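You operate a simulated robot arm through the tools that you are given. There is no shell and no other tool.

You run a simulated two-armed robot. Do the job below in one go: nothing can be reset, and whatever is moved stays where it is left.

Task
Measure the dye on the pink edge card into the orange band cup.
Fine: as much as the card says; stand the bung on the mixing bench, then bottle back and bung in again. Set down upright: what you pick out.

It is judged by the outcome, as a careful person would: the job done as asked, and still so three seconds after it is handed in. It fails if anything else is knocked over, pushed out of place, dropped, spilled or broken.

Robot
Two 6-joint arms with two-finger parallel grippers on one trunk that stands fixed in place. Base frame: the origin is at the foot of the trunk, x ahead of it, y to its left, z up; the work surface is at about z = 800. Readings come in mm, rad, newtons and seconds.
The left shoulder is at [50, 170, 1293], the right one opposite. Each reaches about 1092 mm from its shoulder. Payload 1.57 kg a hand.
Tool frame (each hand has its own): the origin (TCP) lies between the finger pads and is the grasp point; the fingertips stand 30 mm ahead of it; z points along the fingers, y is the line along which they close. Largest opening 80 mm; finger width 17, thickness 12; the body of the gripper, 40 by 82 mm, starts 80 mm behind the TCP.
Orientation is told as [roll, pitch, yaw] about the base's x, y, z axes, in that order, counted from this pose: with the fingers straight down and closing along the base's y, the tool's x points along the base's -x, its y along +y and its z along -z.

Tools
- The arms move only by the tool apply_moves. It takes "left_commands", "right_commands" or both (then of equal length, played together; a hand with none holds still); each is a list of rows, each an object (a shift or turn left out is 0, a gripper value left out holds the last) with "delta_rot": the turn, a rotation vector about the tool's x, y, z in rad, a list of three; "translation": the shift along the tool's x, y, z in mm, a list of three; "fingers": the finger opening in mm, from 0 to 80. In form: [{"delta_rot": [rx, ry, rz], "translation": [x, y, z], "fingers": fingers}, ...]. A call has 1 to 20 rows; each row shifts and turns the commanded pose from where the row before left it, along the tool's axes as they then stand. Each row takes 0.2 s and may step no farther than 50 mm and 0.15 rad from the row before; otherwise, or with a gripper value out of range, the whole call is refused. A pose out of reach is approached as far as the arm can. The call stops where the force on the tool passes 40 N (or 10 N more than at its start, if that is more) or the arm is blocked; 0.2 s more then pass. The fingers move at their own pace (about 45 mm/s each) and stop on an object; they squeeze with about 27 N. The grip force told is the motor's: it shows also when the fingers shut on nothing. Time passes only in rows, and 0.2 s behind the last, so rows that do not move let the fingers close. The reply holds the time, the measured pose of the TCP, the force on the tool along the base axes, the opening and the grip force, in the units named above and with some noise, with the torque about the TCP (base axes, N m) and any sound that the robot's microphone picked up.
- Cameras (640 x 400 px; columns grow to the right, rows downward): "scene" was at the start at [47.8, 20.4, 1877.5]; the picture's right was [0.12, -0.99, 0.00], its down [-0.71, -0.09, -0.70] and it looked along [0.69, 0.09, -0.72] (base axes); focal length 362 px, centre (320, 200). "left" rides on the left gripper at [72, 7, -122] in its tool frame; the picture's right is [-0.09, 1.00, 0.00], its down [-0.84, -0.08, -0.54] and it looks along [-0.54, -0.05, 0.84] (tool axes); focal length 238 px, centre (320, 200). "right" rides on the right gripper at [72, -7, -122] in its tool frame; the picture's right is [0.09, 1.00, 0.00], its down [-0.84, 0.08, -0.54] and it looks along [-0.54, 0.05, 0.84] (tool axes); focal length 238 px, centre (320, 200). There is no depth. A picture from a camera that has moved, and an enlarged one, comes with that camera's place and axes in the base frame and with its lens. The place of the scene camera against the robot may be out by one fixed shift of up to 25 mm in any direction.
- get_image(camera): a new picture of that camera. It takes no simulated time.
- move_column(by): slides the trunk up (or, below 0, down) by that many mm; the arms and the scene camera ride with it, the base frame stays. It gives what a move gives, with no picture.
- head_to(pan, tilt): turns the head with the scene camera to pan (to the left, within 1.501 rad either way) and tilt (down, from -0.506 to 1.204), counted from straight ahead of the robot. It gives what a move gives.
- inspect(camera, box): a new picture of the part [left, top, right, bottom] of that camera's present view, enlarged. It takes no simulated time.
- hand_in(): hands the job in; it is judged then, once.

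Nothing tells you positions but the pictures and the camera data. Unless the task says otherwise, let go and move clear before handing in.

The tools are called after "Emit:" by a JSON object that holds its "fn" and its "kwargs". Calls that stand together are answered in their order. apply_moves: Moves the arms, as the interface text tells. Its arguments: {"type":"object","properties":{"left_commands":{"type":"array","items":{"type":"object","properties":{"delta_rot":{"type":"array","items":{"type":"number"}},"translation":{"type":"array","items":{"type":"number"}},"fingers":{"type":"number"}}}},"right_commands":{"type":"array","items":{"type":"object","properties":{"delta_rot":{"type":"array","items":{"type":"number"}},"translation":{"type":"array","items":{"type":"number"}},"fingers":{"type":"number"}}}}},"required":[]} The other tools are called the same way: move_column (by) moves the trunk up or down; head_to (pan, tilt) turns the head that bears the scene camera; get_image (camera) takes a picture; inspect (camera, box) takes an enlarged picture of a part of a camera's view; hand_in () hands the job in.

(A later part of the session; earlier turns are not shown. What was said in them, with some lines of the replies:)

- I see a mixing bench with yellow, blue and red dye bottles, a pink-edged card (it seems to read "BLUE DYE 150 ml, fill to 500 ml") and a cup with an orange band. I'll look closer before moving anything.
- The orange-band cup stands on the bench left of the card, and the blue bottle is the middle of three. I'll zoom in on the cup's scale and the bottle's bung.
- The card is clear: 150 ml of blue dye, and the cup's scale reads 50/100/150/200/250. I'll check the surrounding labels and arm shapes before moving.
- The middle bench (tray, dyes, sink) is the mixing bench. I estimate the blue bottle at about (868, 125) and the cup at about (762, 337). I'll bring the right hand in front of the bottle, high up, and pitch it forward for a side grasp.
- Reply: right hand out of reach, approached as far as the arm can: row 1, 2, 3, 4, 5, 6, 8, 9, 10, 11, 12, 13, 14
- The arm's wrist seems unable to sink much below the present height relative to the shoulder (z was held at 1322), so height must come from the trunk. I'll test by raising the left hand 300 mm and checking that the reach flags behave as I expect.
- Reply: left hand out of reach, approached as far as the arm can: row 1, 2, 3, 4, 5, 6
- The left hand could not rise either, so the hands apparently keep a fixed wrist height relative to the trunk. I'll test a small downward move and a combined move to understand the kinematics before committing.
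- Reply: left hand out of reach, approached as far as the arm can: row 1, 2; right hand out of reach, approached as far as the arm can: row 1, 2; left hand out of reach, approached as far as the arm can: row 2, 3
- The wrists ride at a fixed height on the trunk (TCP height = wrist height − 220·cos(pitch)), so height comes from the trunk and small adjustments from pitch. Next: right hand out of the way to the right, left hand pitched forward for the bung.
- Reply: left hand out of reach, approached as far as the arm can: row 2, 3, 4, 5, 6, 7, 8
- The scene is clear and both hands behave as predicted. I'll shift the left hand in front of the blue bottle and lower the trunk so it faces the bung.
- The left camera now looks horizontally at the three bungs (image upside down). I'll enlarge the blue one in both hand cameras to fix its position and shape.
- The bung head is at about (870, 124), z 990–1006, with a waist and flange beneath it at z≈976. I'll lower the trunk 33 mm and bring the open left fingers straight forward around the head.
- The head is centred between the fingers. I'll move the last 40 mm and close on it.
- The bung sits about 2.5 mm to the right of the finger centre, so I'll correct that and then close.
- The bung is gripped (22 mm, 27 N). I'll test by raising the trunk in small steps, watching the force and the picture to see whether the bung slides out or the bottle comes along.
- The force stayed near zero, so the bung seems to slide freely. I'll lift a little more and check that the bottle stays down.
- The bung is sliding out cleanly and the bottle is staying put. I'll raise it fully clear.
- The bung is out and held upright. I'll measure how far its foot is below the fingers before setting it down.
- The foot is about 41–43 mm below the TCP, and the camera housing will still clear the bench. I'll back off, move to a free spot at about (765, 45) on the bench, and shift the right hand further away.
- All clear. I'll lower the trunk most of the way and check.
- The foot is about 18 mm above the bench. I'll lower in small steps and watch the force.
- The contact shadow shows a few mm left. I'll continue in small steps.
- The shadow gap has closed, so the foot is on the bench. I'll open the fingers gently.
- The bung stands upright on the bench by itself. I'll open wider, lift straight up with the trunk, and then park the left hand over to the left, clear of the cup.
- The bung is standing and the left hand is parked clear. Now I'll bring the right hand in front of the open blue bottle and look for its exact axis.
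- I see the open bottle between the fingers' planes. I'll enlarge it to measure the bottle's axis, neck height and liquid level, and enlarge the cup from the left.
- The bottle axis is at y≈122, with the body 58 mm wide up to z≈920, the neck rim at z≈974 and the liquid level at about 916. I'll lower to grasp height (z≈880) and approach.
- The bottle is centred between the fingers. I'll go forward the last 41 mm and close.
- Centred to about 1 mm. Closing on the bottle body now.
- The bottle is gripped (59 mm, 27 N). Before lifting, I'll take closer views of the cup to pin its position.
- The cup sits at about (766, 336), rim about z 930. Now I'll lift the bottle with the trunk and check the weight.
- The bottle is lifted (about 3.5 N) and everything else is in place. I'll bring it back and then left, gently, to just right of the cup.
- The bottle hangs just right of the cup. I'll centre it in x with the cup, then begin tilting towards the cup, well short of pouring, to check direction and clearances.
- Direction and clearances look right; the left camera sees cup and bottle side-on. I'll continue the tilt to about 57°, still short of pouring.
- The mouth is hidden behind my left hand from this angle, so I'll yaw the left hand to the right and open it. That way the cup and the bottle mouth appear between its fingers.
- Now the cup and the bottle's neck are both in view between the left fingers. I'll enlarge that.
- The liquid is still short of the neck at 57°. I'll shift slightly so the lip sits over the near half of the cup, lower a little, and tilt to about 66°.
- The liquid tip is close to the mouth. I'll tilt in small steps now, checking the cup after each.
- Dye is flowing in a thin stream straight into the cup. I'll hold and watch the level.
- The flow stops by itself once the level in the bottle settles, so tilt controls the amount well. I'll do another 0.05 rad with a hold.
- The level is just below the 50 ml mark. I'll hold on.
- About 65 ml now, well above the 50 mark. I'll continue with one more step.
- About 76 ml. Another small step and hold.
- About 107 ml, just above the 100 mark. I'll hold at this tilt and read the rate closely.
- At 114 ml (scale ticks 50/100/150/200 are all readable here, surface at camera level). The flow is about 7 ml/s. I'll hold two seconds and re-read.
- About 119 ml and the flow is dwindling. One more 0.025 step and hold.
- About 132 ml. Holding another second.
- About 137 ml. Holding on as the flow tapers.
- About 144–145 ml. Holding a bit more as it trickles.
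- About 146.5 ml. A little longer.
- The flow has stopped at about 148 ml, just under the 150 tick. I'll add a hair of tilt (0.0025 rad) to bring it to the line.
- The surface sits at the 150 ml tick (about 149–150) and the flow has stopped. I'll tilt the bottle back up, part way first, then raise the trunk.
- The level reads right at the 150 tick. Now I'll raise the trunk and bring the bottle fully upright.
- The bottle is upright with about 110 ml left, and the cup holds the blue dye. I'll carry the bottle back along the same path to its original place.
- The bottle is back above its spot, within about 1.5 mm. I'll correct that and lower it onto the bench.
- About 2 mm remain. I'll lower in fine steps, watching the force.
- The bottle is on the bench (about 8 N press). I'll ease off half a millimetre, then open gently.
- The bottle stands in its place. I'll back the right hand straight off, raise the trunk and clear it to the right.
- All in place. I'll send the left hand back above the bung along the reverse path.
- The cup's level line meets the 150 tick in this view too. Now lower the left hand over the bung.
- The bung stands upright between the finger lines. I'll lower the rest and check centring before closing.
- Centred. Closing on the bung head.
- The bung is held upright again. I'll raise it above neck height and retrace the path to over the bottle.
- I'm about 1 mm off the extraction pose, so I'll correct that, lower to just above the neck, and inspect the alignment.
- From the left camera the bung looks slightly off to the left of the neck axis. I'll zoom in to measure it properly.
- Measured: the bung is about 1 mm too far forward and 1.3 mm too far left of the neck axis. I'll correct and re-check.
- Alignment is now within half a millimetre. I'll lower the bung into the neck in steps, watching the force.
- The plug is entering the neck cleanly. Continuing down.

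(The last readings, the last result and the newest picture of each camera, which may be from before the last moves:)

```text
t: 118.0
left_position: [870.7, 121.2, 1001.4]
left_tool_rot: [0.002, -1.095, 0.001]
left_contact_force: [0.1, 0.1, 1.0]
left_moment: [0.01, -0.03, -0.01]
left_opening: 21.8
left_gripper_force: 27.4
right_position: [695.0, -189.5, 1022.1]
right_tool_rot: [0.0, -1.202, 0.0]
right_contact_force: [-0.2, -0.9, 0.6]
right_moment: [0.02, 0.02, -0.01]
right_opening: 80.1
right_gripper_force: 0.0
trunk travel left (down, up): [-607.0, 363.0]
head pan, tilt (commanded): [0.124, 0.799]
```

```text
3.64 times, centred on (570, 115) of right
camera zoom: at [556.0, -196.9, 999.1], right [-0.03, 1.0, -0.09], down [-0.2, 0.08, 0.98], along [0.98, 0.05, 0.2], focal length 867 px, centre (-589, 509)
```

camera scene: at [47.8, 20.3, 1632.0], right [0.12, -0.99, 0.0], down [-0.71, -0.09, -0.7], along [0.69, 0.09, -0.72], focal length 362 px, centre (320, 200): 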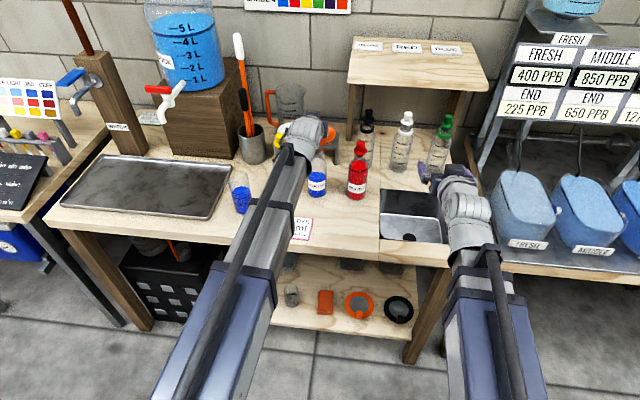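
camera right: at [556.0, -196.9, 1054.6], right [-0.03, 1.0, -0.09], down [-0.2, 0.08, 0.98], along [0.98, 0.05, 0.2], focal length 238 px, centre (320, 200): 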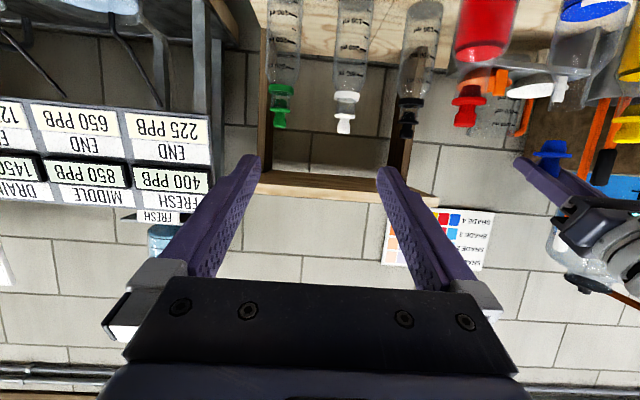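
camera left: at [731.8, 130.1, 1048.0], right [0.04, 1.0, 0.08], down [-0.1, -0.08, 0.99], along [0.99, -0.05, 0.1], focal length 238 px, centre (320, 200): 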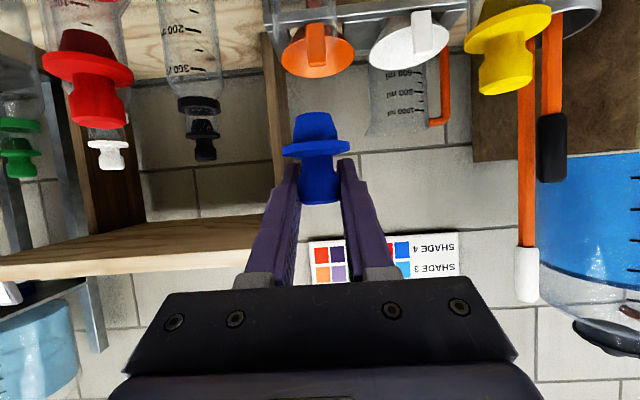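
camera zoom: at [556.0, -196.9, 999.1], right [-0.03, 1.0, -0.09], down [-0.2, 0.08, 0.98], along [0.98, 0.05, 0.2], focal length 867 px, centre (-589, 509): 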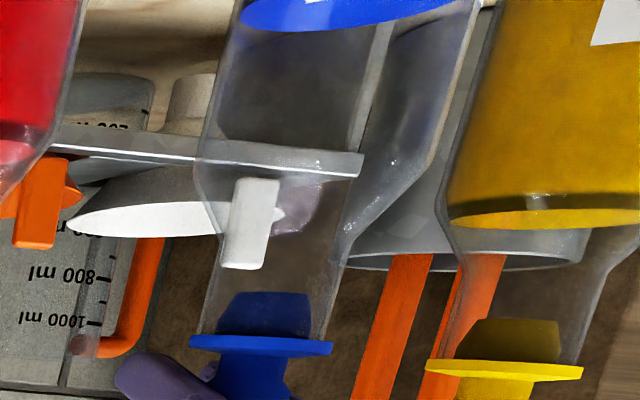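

Emit:
{"fn": "move_column", "kwargs": {"by": -1}}

Emit:
{"fn": "move_column", "kwargs": {"by": -0.7}}

Emit:
{"fn": "apply_moves", "kwargs": {"left_commands": [{}, {}]}}

Emit:
{"fn": "inspect", "kwargs": {"camera": "left", "box": [270, 50, 370, 170]}}

Emit:
{"fn": "inspect", "kwargs": {"camera": "right", "box": [520, 60, 620, 170]}}

```text
t: 118.5
left_position: [870.7, 122.0, 1000.0]
left_tool_rot: [0.001, -1.097, -0.002]
left_contact_force: [0.8, -0.7, 6.7]
left_moment: [-0.03, -0.08, -0.07]
left_opening: 22.1
left_gripper_force: 27.4
right_position: [695.1, -189.3, 1021.7]
right_tool_rot: [-0.001, -1.201, 0.0]
right_contact_force: [-0.1, -0.2, -0.3]
right_moment: [0.0, -0.03, 0.04]
right_opening: 79.9
right_gripper_force: 0.0
trunk travel left (down, up): [-606.0, 364.0]
head pan, tilt (commanded): [0.124, 0.799]
```

```text
t: 119.0
left_position: [871.0, 122.6, 1000.0]
left_tool_rot: [0.001, -1.097, -0.004]
left_contact_force: [1.8, 0.1, 15.6]
left_moment: [0.01, 0.01, -0.03]
left_opening: 21.9
left_gripper_force: 26.5
right_position: [693.3, -190.4, 1021.8]
right_tool_rot: [0.001, -1.203, 0.0]
right_contact_force: [0.0, -0.5, -0.3]
right_moment: [0.0, -0.01, 0.03]
right_opening: 80.0
right_gripper_force: 0.1
trunk travel left (down, up): [-605.0, 365.0]
head pan, tilt (commanded): [0.124, 0.799]
```

```text
t: 119.6
left_position: [870.1, 121.0, 1001.1]
left_tool_rot: [0.001, -1.099, -0.002]
left_contact_force: [2.4, 0.8, 17.0]
left_moment: [0.02, -0.03, -0.03]
left_opening: 21.9
left_gripper_force: 27.3
right_position: [694.4, -189.5, 1021.1]
right_tool_rot: [0.001, -1.202, 0.0]
right_contact_force: [0.1, 0.3, -0.2]
right_moment: [0.03, 0.0, -0.01]
right_opening: 80.1
right_gripper_force: 0.0
trunk travel left (down, up): [-605.0, 365.0]
head pan, tilt (commanded): [0.124, 0.799]
```

```text
3.33 times, centred on (320, 110) of left
camera zoom: at [729.1, 129.7, 992.0], right [0.04, 1.0, 0.08], down [-0.1, -0.08, 0.99], along [0.99, -0.05, 0.1], focal length 794 px, centre (320, 500)
```

zoom: 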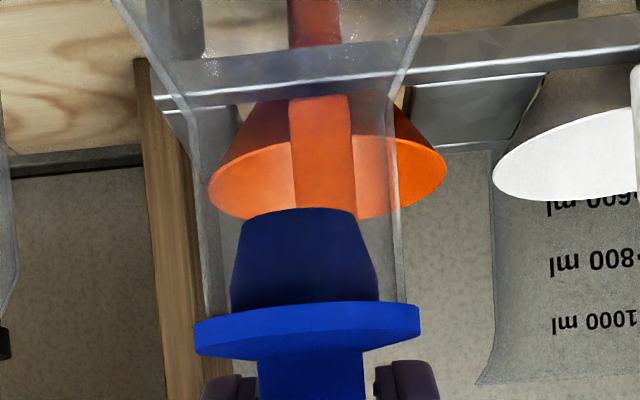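

```text
3.64 times, centred on (570, 115) of right
camera zoom: at [554.9, -197.1, 998.2], right [-0.03, 1.0, -0.09], down [-0.2, 0.08, 0.98], along [0.98, 0.05, 0.2], focal length 867 px, centre (-589, 509)
```

zoom: 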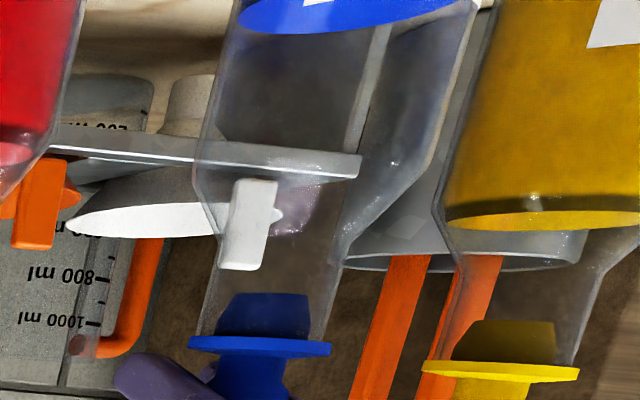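

The bung met firm resistance (17 N) with its flange on the rim, so it's seated. I'll relax the press and open gently.

Emit:
{"fn": "move_column", "kwargs": {"by": 0.9}}

Emit:
{"fn": "apply_moves", "kwargs": {"left_commands": [{"fingers": 23}, {"fingers": 24.5}, {"fingers": 27}, {"fingers": 32}, {"fingers": 42}, {"fingers": 60}, {"fingers": 80}, {}, {}]}}

Emit:
{"fn": "get_image", "kwargs": {"camera": "left"}}

Emit:
{"fn": "inspect", "kwargs": {"camera": "right", "box": [480, 0, 640, 170]}}

```text
t: 120.1
left_position: [870.1, 122.1, 1000.3]
left_tool_rot: [0.001, -1.097, -0.001]
left_contact_force: [1.0, 1.8, 9.6]
left_moment: [0.0, 0.01, 0.0]
left_opening: 22.0
left_gripper_force: 27.1
right_position: [694.0, -190.1, 1021.0]
right_tool_rot: [0.001, -1.204, 0.001]
right_contact_force: [-1.0, 0.4, -0.7]
right_moment: [-0.01, 0.03, 0.0]
right_opening: 79.9
right_gripper_force: 0.0
trunk travel left (down, up): [-606.0, 364.0]
head pan, tilt (commanded): [0.124, 0.799]
```

```text
t: 122.1
left_position: [870.7, 122.6, 1001.2]
left_tool_rot: [0.002, -1.095, -0.002]
left_contact_force: [0.1, 0.0, 0.5]
left_moment: [0.0, 0.01, 0.02]
left_opening: 80.3
left_gripper_force: 0.1
right_position: [696.0, -189.6, 1021.4]
right_tool_rot: [-0.001, -1.201, -0.001]
right_contact_force: [-0.3, 0.1, 0.6]
right_moment: [-0.04, 0.01, -0.01]
right_opening: 80.0
right_gripper_force: 0.1
trunk travel left (down, up): [-606.0, 364.0]
head pan, tilt (commanded): [0.124, 0.799]
```

```text
taken
camera left: at [730.0, 129.8, 991.8], right [0.04, 1.0, 0.08], down [-0.1, -0.08, 0.99], along [0.99, -0.05, 0.1], focal length 238 px, centre (320, 200)
```

left: 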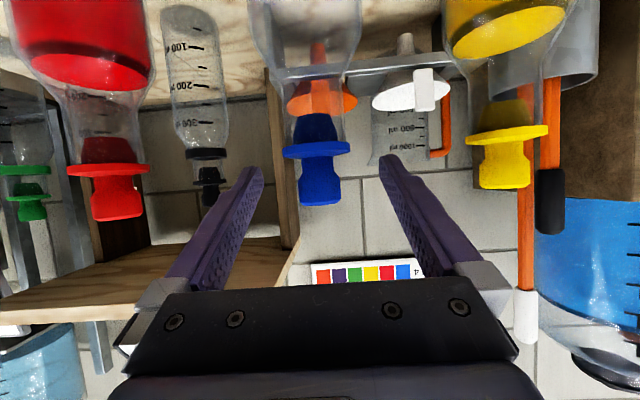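

```text
2.35 times, centred on (560, 85) of right
camera zoom: at [555.9, -196.9, 998.3], right [-0.03, 1.0, -0.09], down [-0.2, 0.08, 0.98], along [0.98, 0.05, 0.2], focal length 561 px, centre (-245, 471)
```

zoom: 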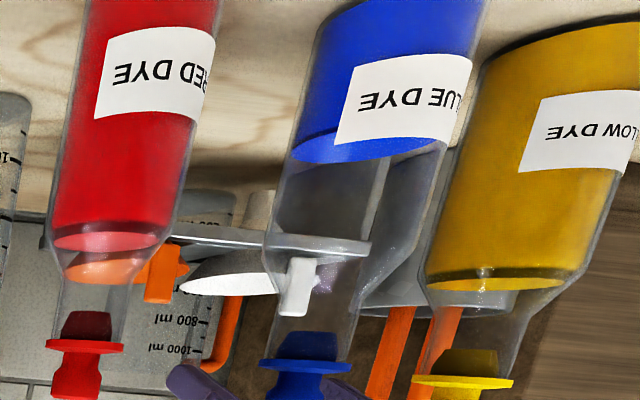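

The bung is in and upright. I'll back the left hand straight off and check everything.

Emit:
{"fn": "apply_moves", "kwargs": {"left_commands": [{"translation": [9, 0, -17.8]}, {"translation": [18.1, 0, -35.6]}, {"translation": [18.1, 0, -35.6]}, {"translation": [18.1, 0, -35.6]}, {}]}}

Emit:
{"fn": "move_column", "kwargs": {"by": 110}}

Emit:
{"fn": "apply_moves", "kwargs": {"left_commands": [{"translation": [0, 42, 0]}, {"translation": [0, 42, 0]}, {"translation": [0, 42, 0]}, {"translation": [0, 42, 0]}, {"translation": [0, 42, 0]}, {"translation": [0, 42, 0]}, {}]}}

Emit:
{"fn": "get_image", "kwargs": {"camera": "scene"}}

Emit:
{"fn": "inspect", "kwargs": {"camera": "scene", "box": [210, 130, 400, 270]}}

```text
t: 123.3
left_position: [730.7, 122.3, 1000.0]
left_tool_rot: [0.003, -1.095, -0.001]
left_contact_force: [0.7, 0.2, 0.6]
left_moment: [-0.02, 0.01, 0.0]
left_opening: 79.9
left_gripper_force: 0.0
right_position: [695.8, -189.8, 1021.3]
right_tool_rot: [0.001, -1.2, 0.0]
right_contact_force: [0.2, 0.4, -0.1]
right_moment: [-0.02, -0.01, -0.04]
right_opening: 79.7
right_gripper_force: 0.0
trunk travel left (down, up): [-606.0, 364.0]
head pan, tilt (commanded): [0.124, 0.799]
```

```text
t: 124.7
left_position: [730.3, 121.3, 1110.3]
left_tool_rot: [0.002, -1.096, -0.002]
left_contact_force: [0.2, -0.7, 0.3]
left_moment: [-0.01, 0.01, 0.0]
left_opening: 80.2
left_gripper_force: 0.0
right_position: [694.9, -189.4, 1132.2]
right_tool_rot: [0.001, -1.202, -0.001]
right_contact_force: [-0.2, -0.9, 0.3]
right_moment: [0.0, -0.02, 0.0]
right_opening: 79.8
right_gripper_force: 0.1
trunk travel left (down, up): [-716.0, 254.0]
head pan, tilt (commanded): [0.124, 0.799]
```

```text
t: 126.3
left_position: [729.9, 374.0, 1110.1]
left_tool_rot: [0.003, -1.093, -0.002]
left_contact_force: [-0.7, 0.2, -0.4]
left_moment: [-0.01, 0.01, 0.02]
left_opening: 80.0
left_gripper_force: 0.1
right_position: [694.5, -190.8, 1131.0]
right_tool_rot: [0.001, -1.201, -0.001]
right_contact_force: [-0.7, 0.3, 0.1]
right_moment: [-0.01, -0.03, -0.03]
right_opening: 80.0
right_gripper_force: 0.0
trunk travel left (down, up): [-716.0, 254.0]
head pan, tilt (commanded): [0.124, 0.799]
```

```text
taken
camera scene: at [47.6, 20.0, 1685.7], right [0.12, -0.99, 0.0], down [-0.71, -0.09, -0.7], along [0.69, 0.09, -0.72], focal length 362 px, centre (320, 200)
```

scene: 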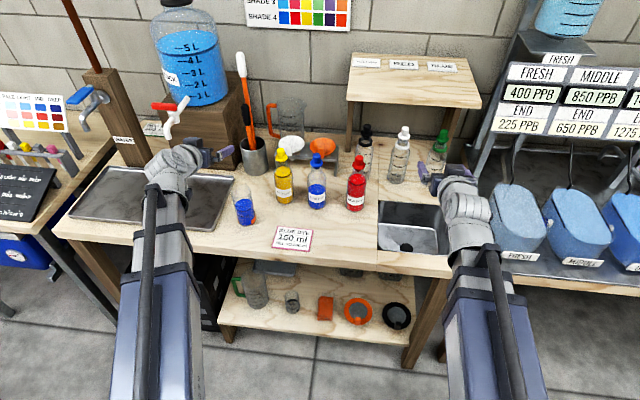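

```text
2.86 times, centred on (305, 200) of scene
camera zoom: at [47.6, 20.0, 1685.7], right [0.12, -0.99, 0.0], down [-0.71, -0.09, -0.7], along [0.69, 0.09, -0.72], focal length 1034 px, centre (363, 200)
```

zoom: 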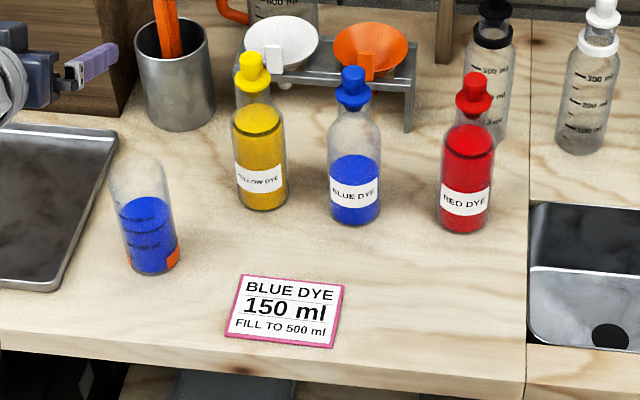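

Everything stands in place. A last close look at the cup's level, the bung and the bench for drips.

Emit:
{"fn": "inspect", "kwargs": {"camera": "scene", "box": [225, 170, 275, 235]}}

Emit:
{"fn": "inspect", "kwargs": {"camera": "scene", "box": [265, 140, 375, 220]}}

```text
6.15 times, centred on (250, 202) of scene
camera zoom: at [47.6, 20.0, 1685.7], right [0.12, -0.99, 0.0], down [-0.71, -0.09, -0.7], along [0.69, 0.09, -0.72], focal length 2226 px, centre (751, 185)
```

zoom: 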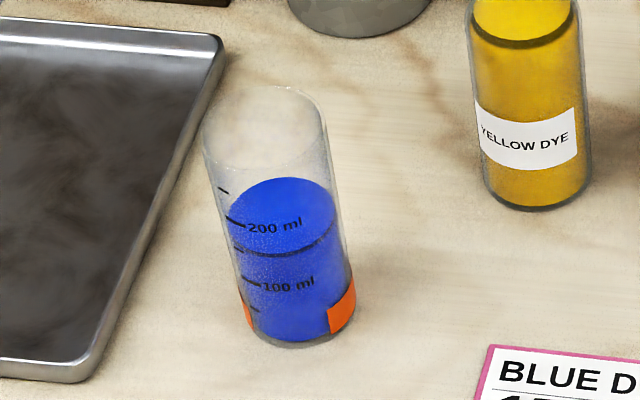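

```text
5.00 times, centred on (320, 180) of scene
camera zoom: at [47.6, 20.0, 1685.7], right [0.12, -0.99, 0.0], down [-0.71, -0.09, -0.7], along [0.69, 0.09, -0.72], focal length 1809 px, centre (320, 300)
```

zoom: 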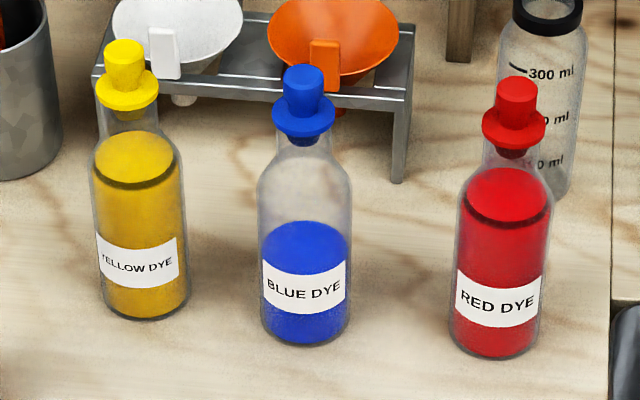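

The cup reads 150 ml at its tick. The blue bottle is back in its place with the bung seated, there are no drips on the bench, and both hands are clear, so I'm handing in.

Emit:
{"fn": "hand_in", "kwargs": {}}

```text
The job is handed in.
```

The orange-band cup now holds the card's 150 ml of blue dye. By the cup's own scale it reads about 149–150 ml.

- **Bung:** it came out freely and stood upright on the mixing bench while I poured. It is now pressed back into the bottle with its flange on the rim.
- **Bottle:** it is back in its original place to within about a millimetre and standing upright.
- **Everything else:** the last pictures show the other bottles, the card and the cup where they started, with no drips on the bench. Both hands were let go and clear when I handed in.
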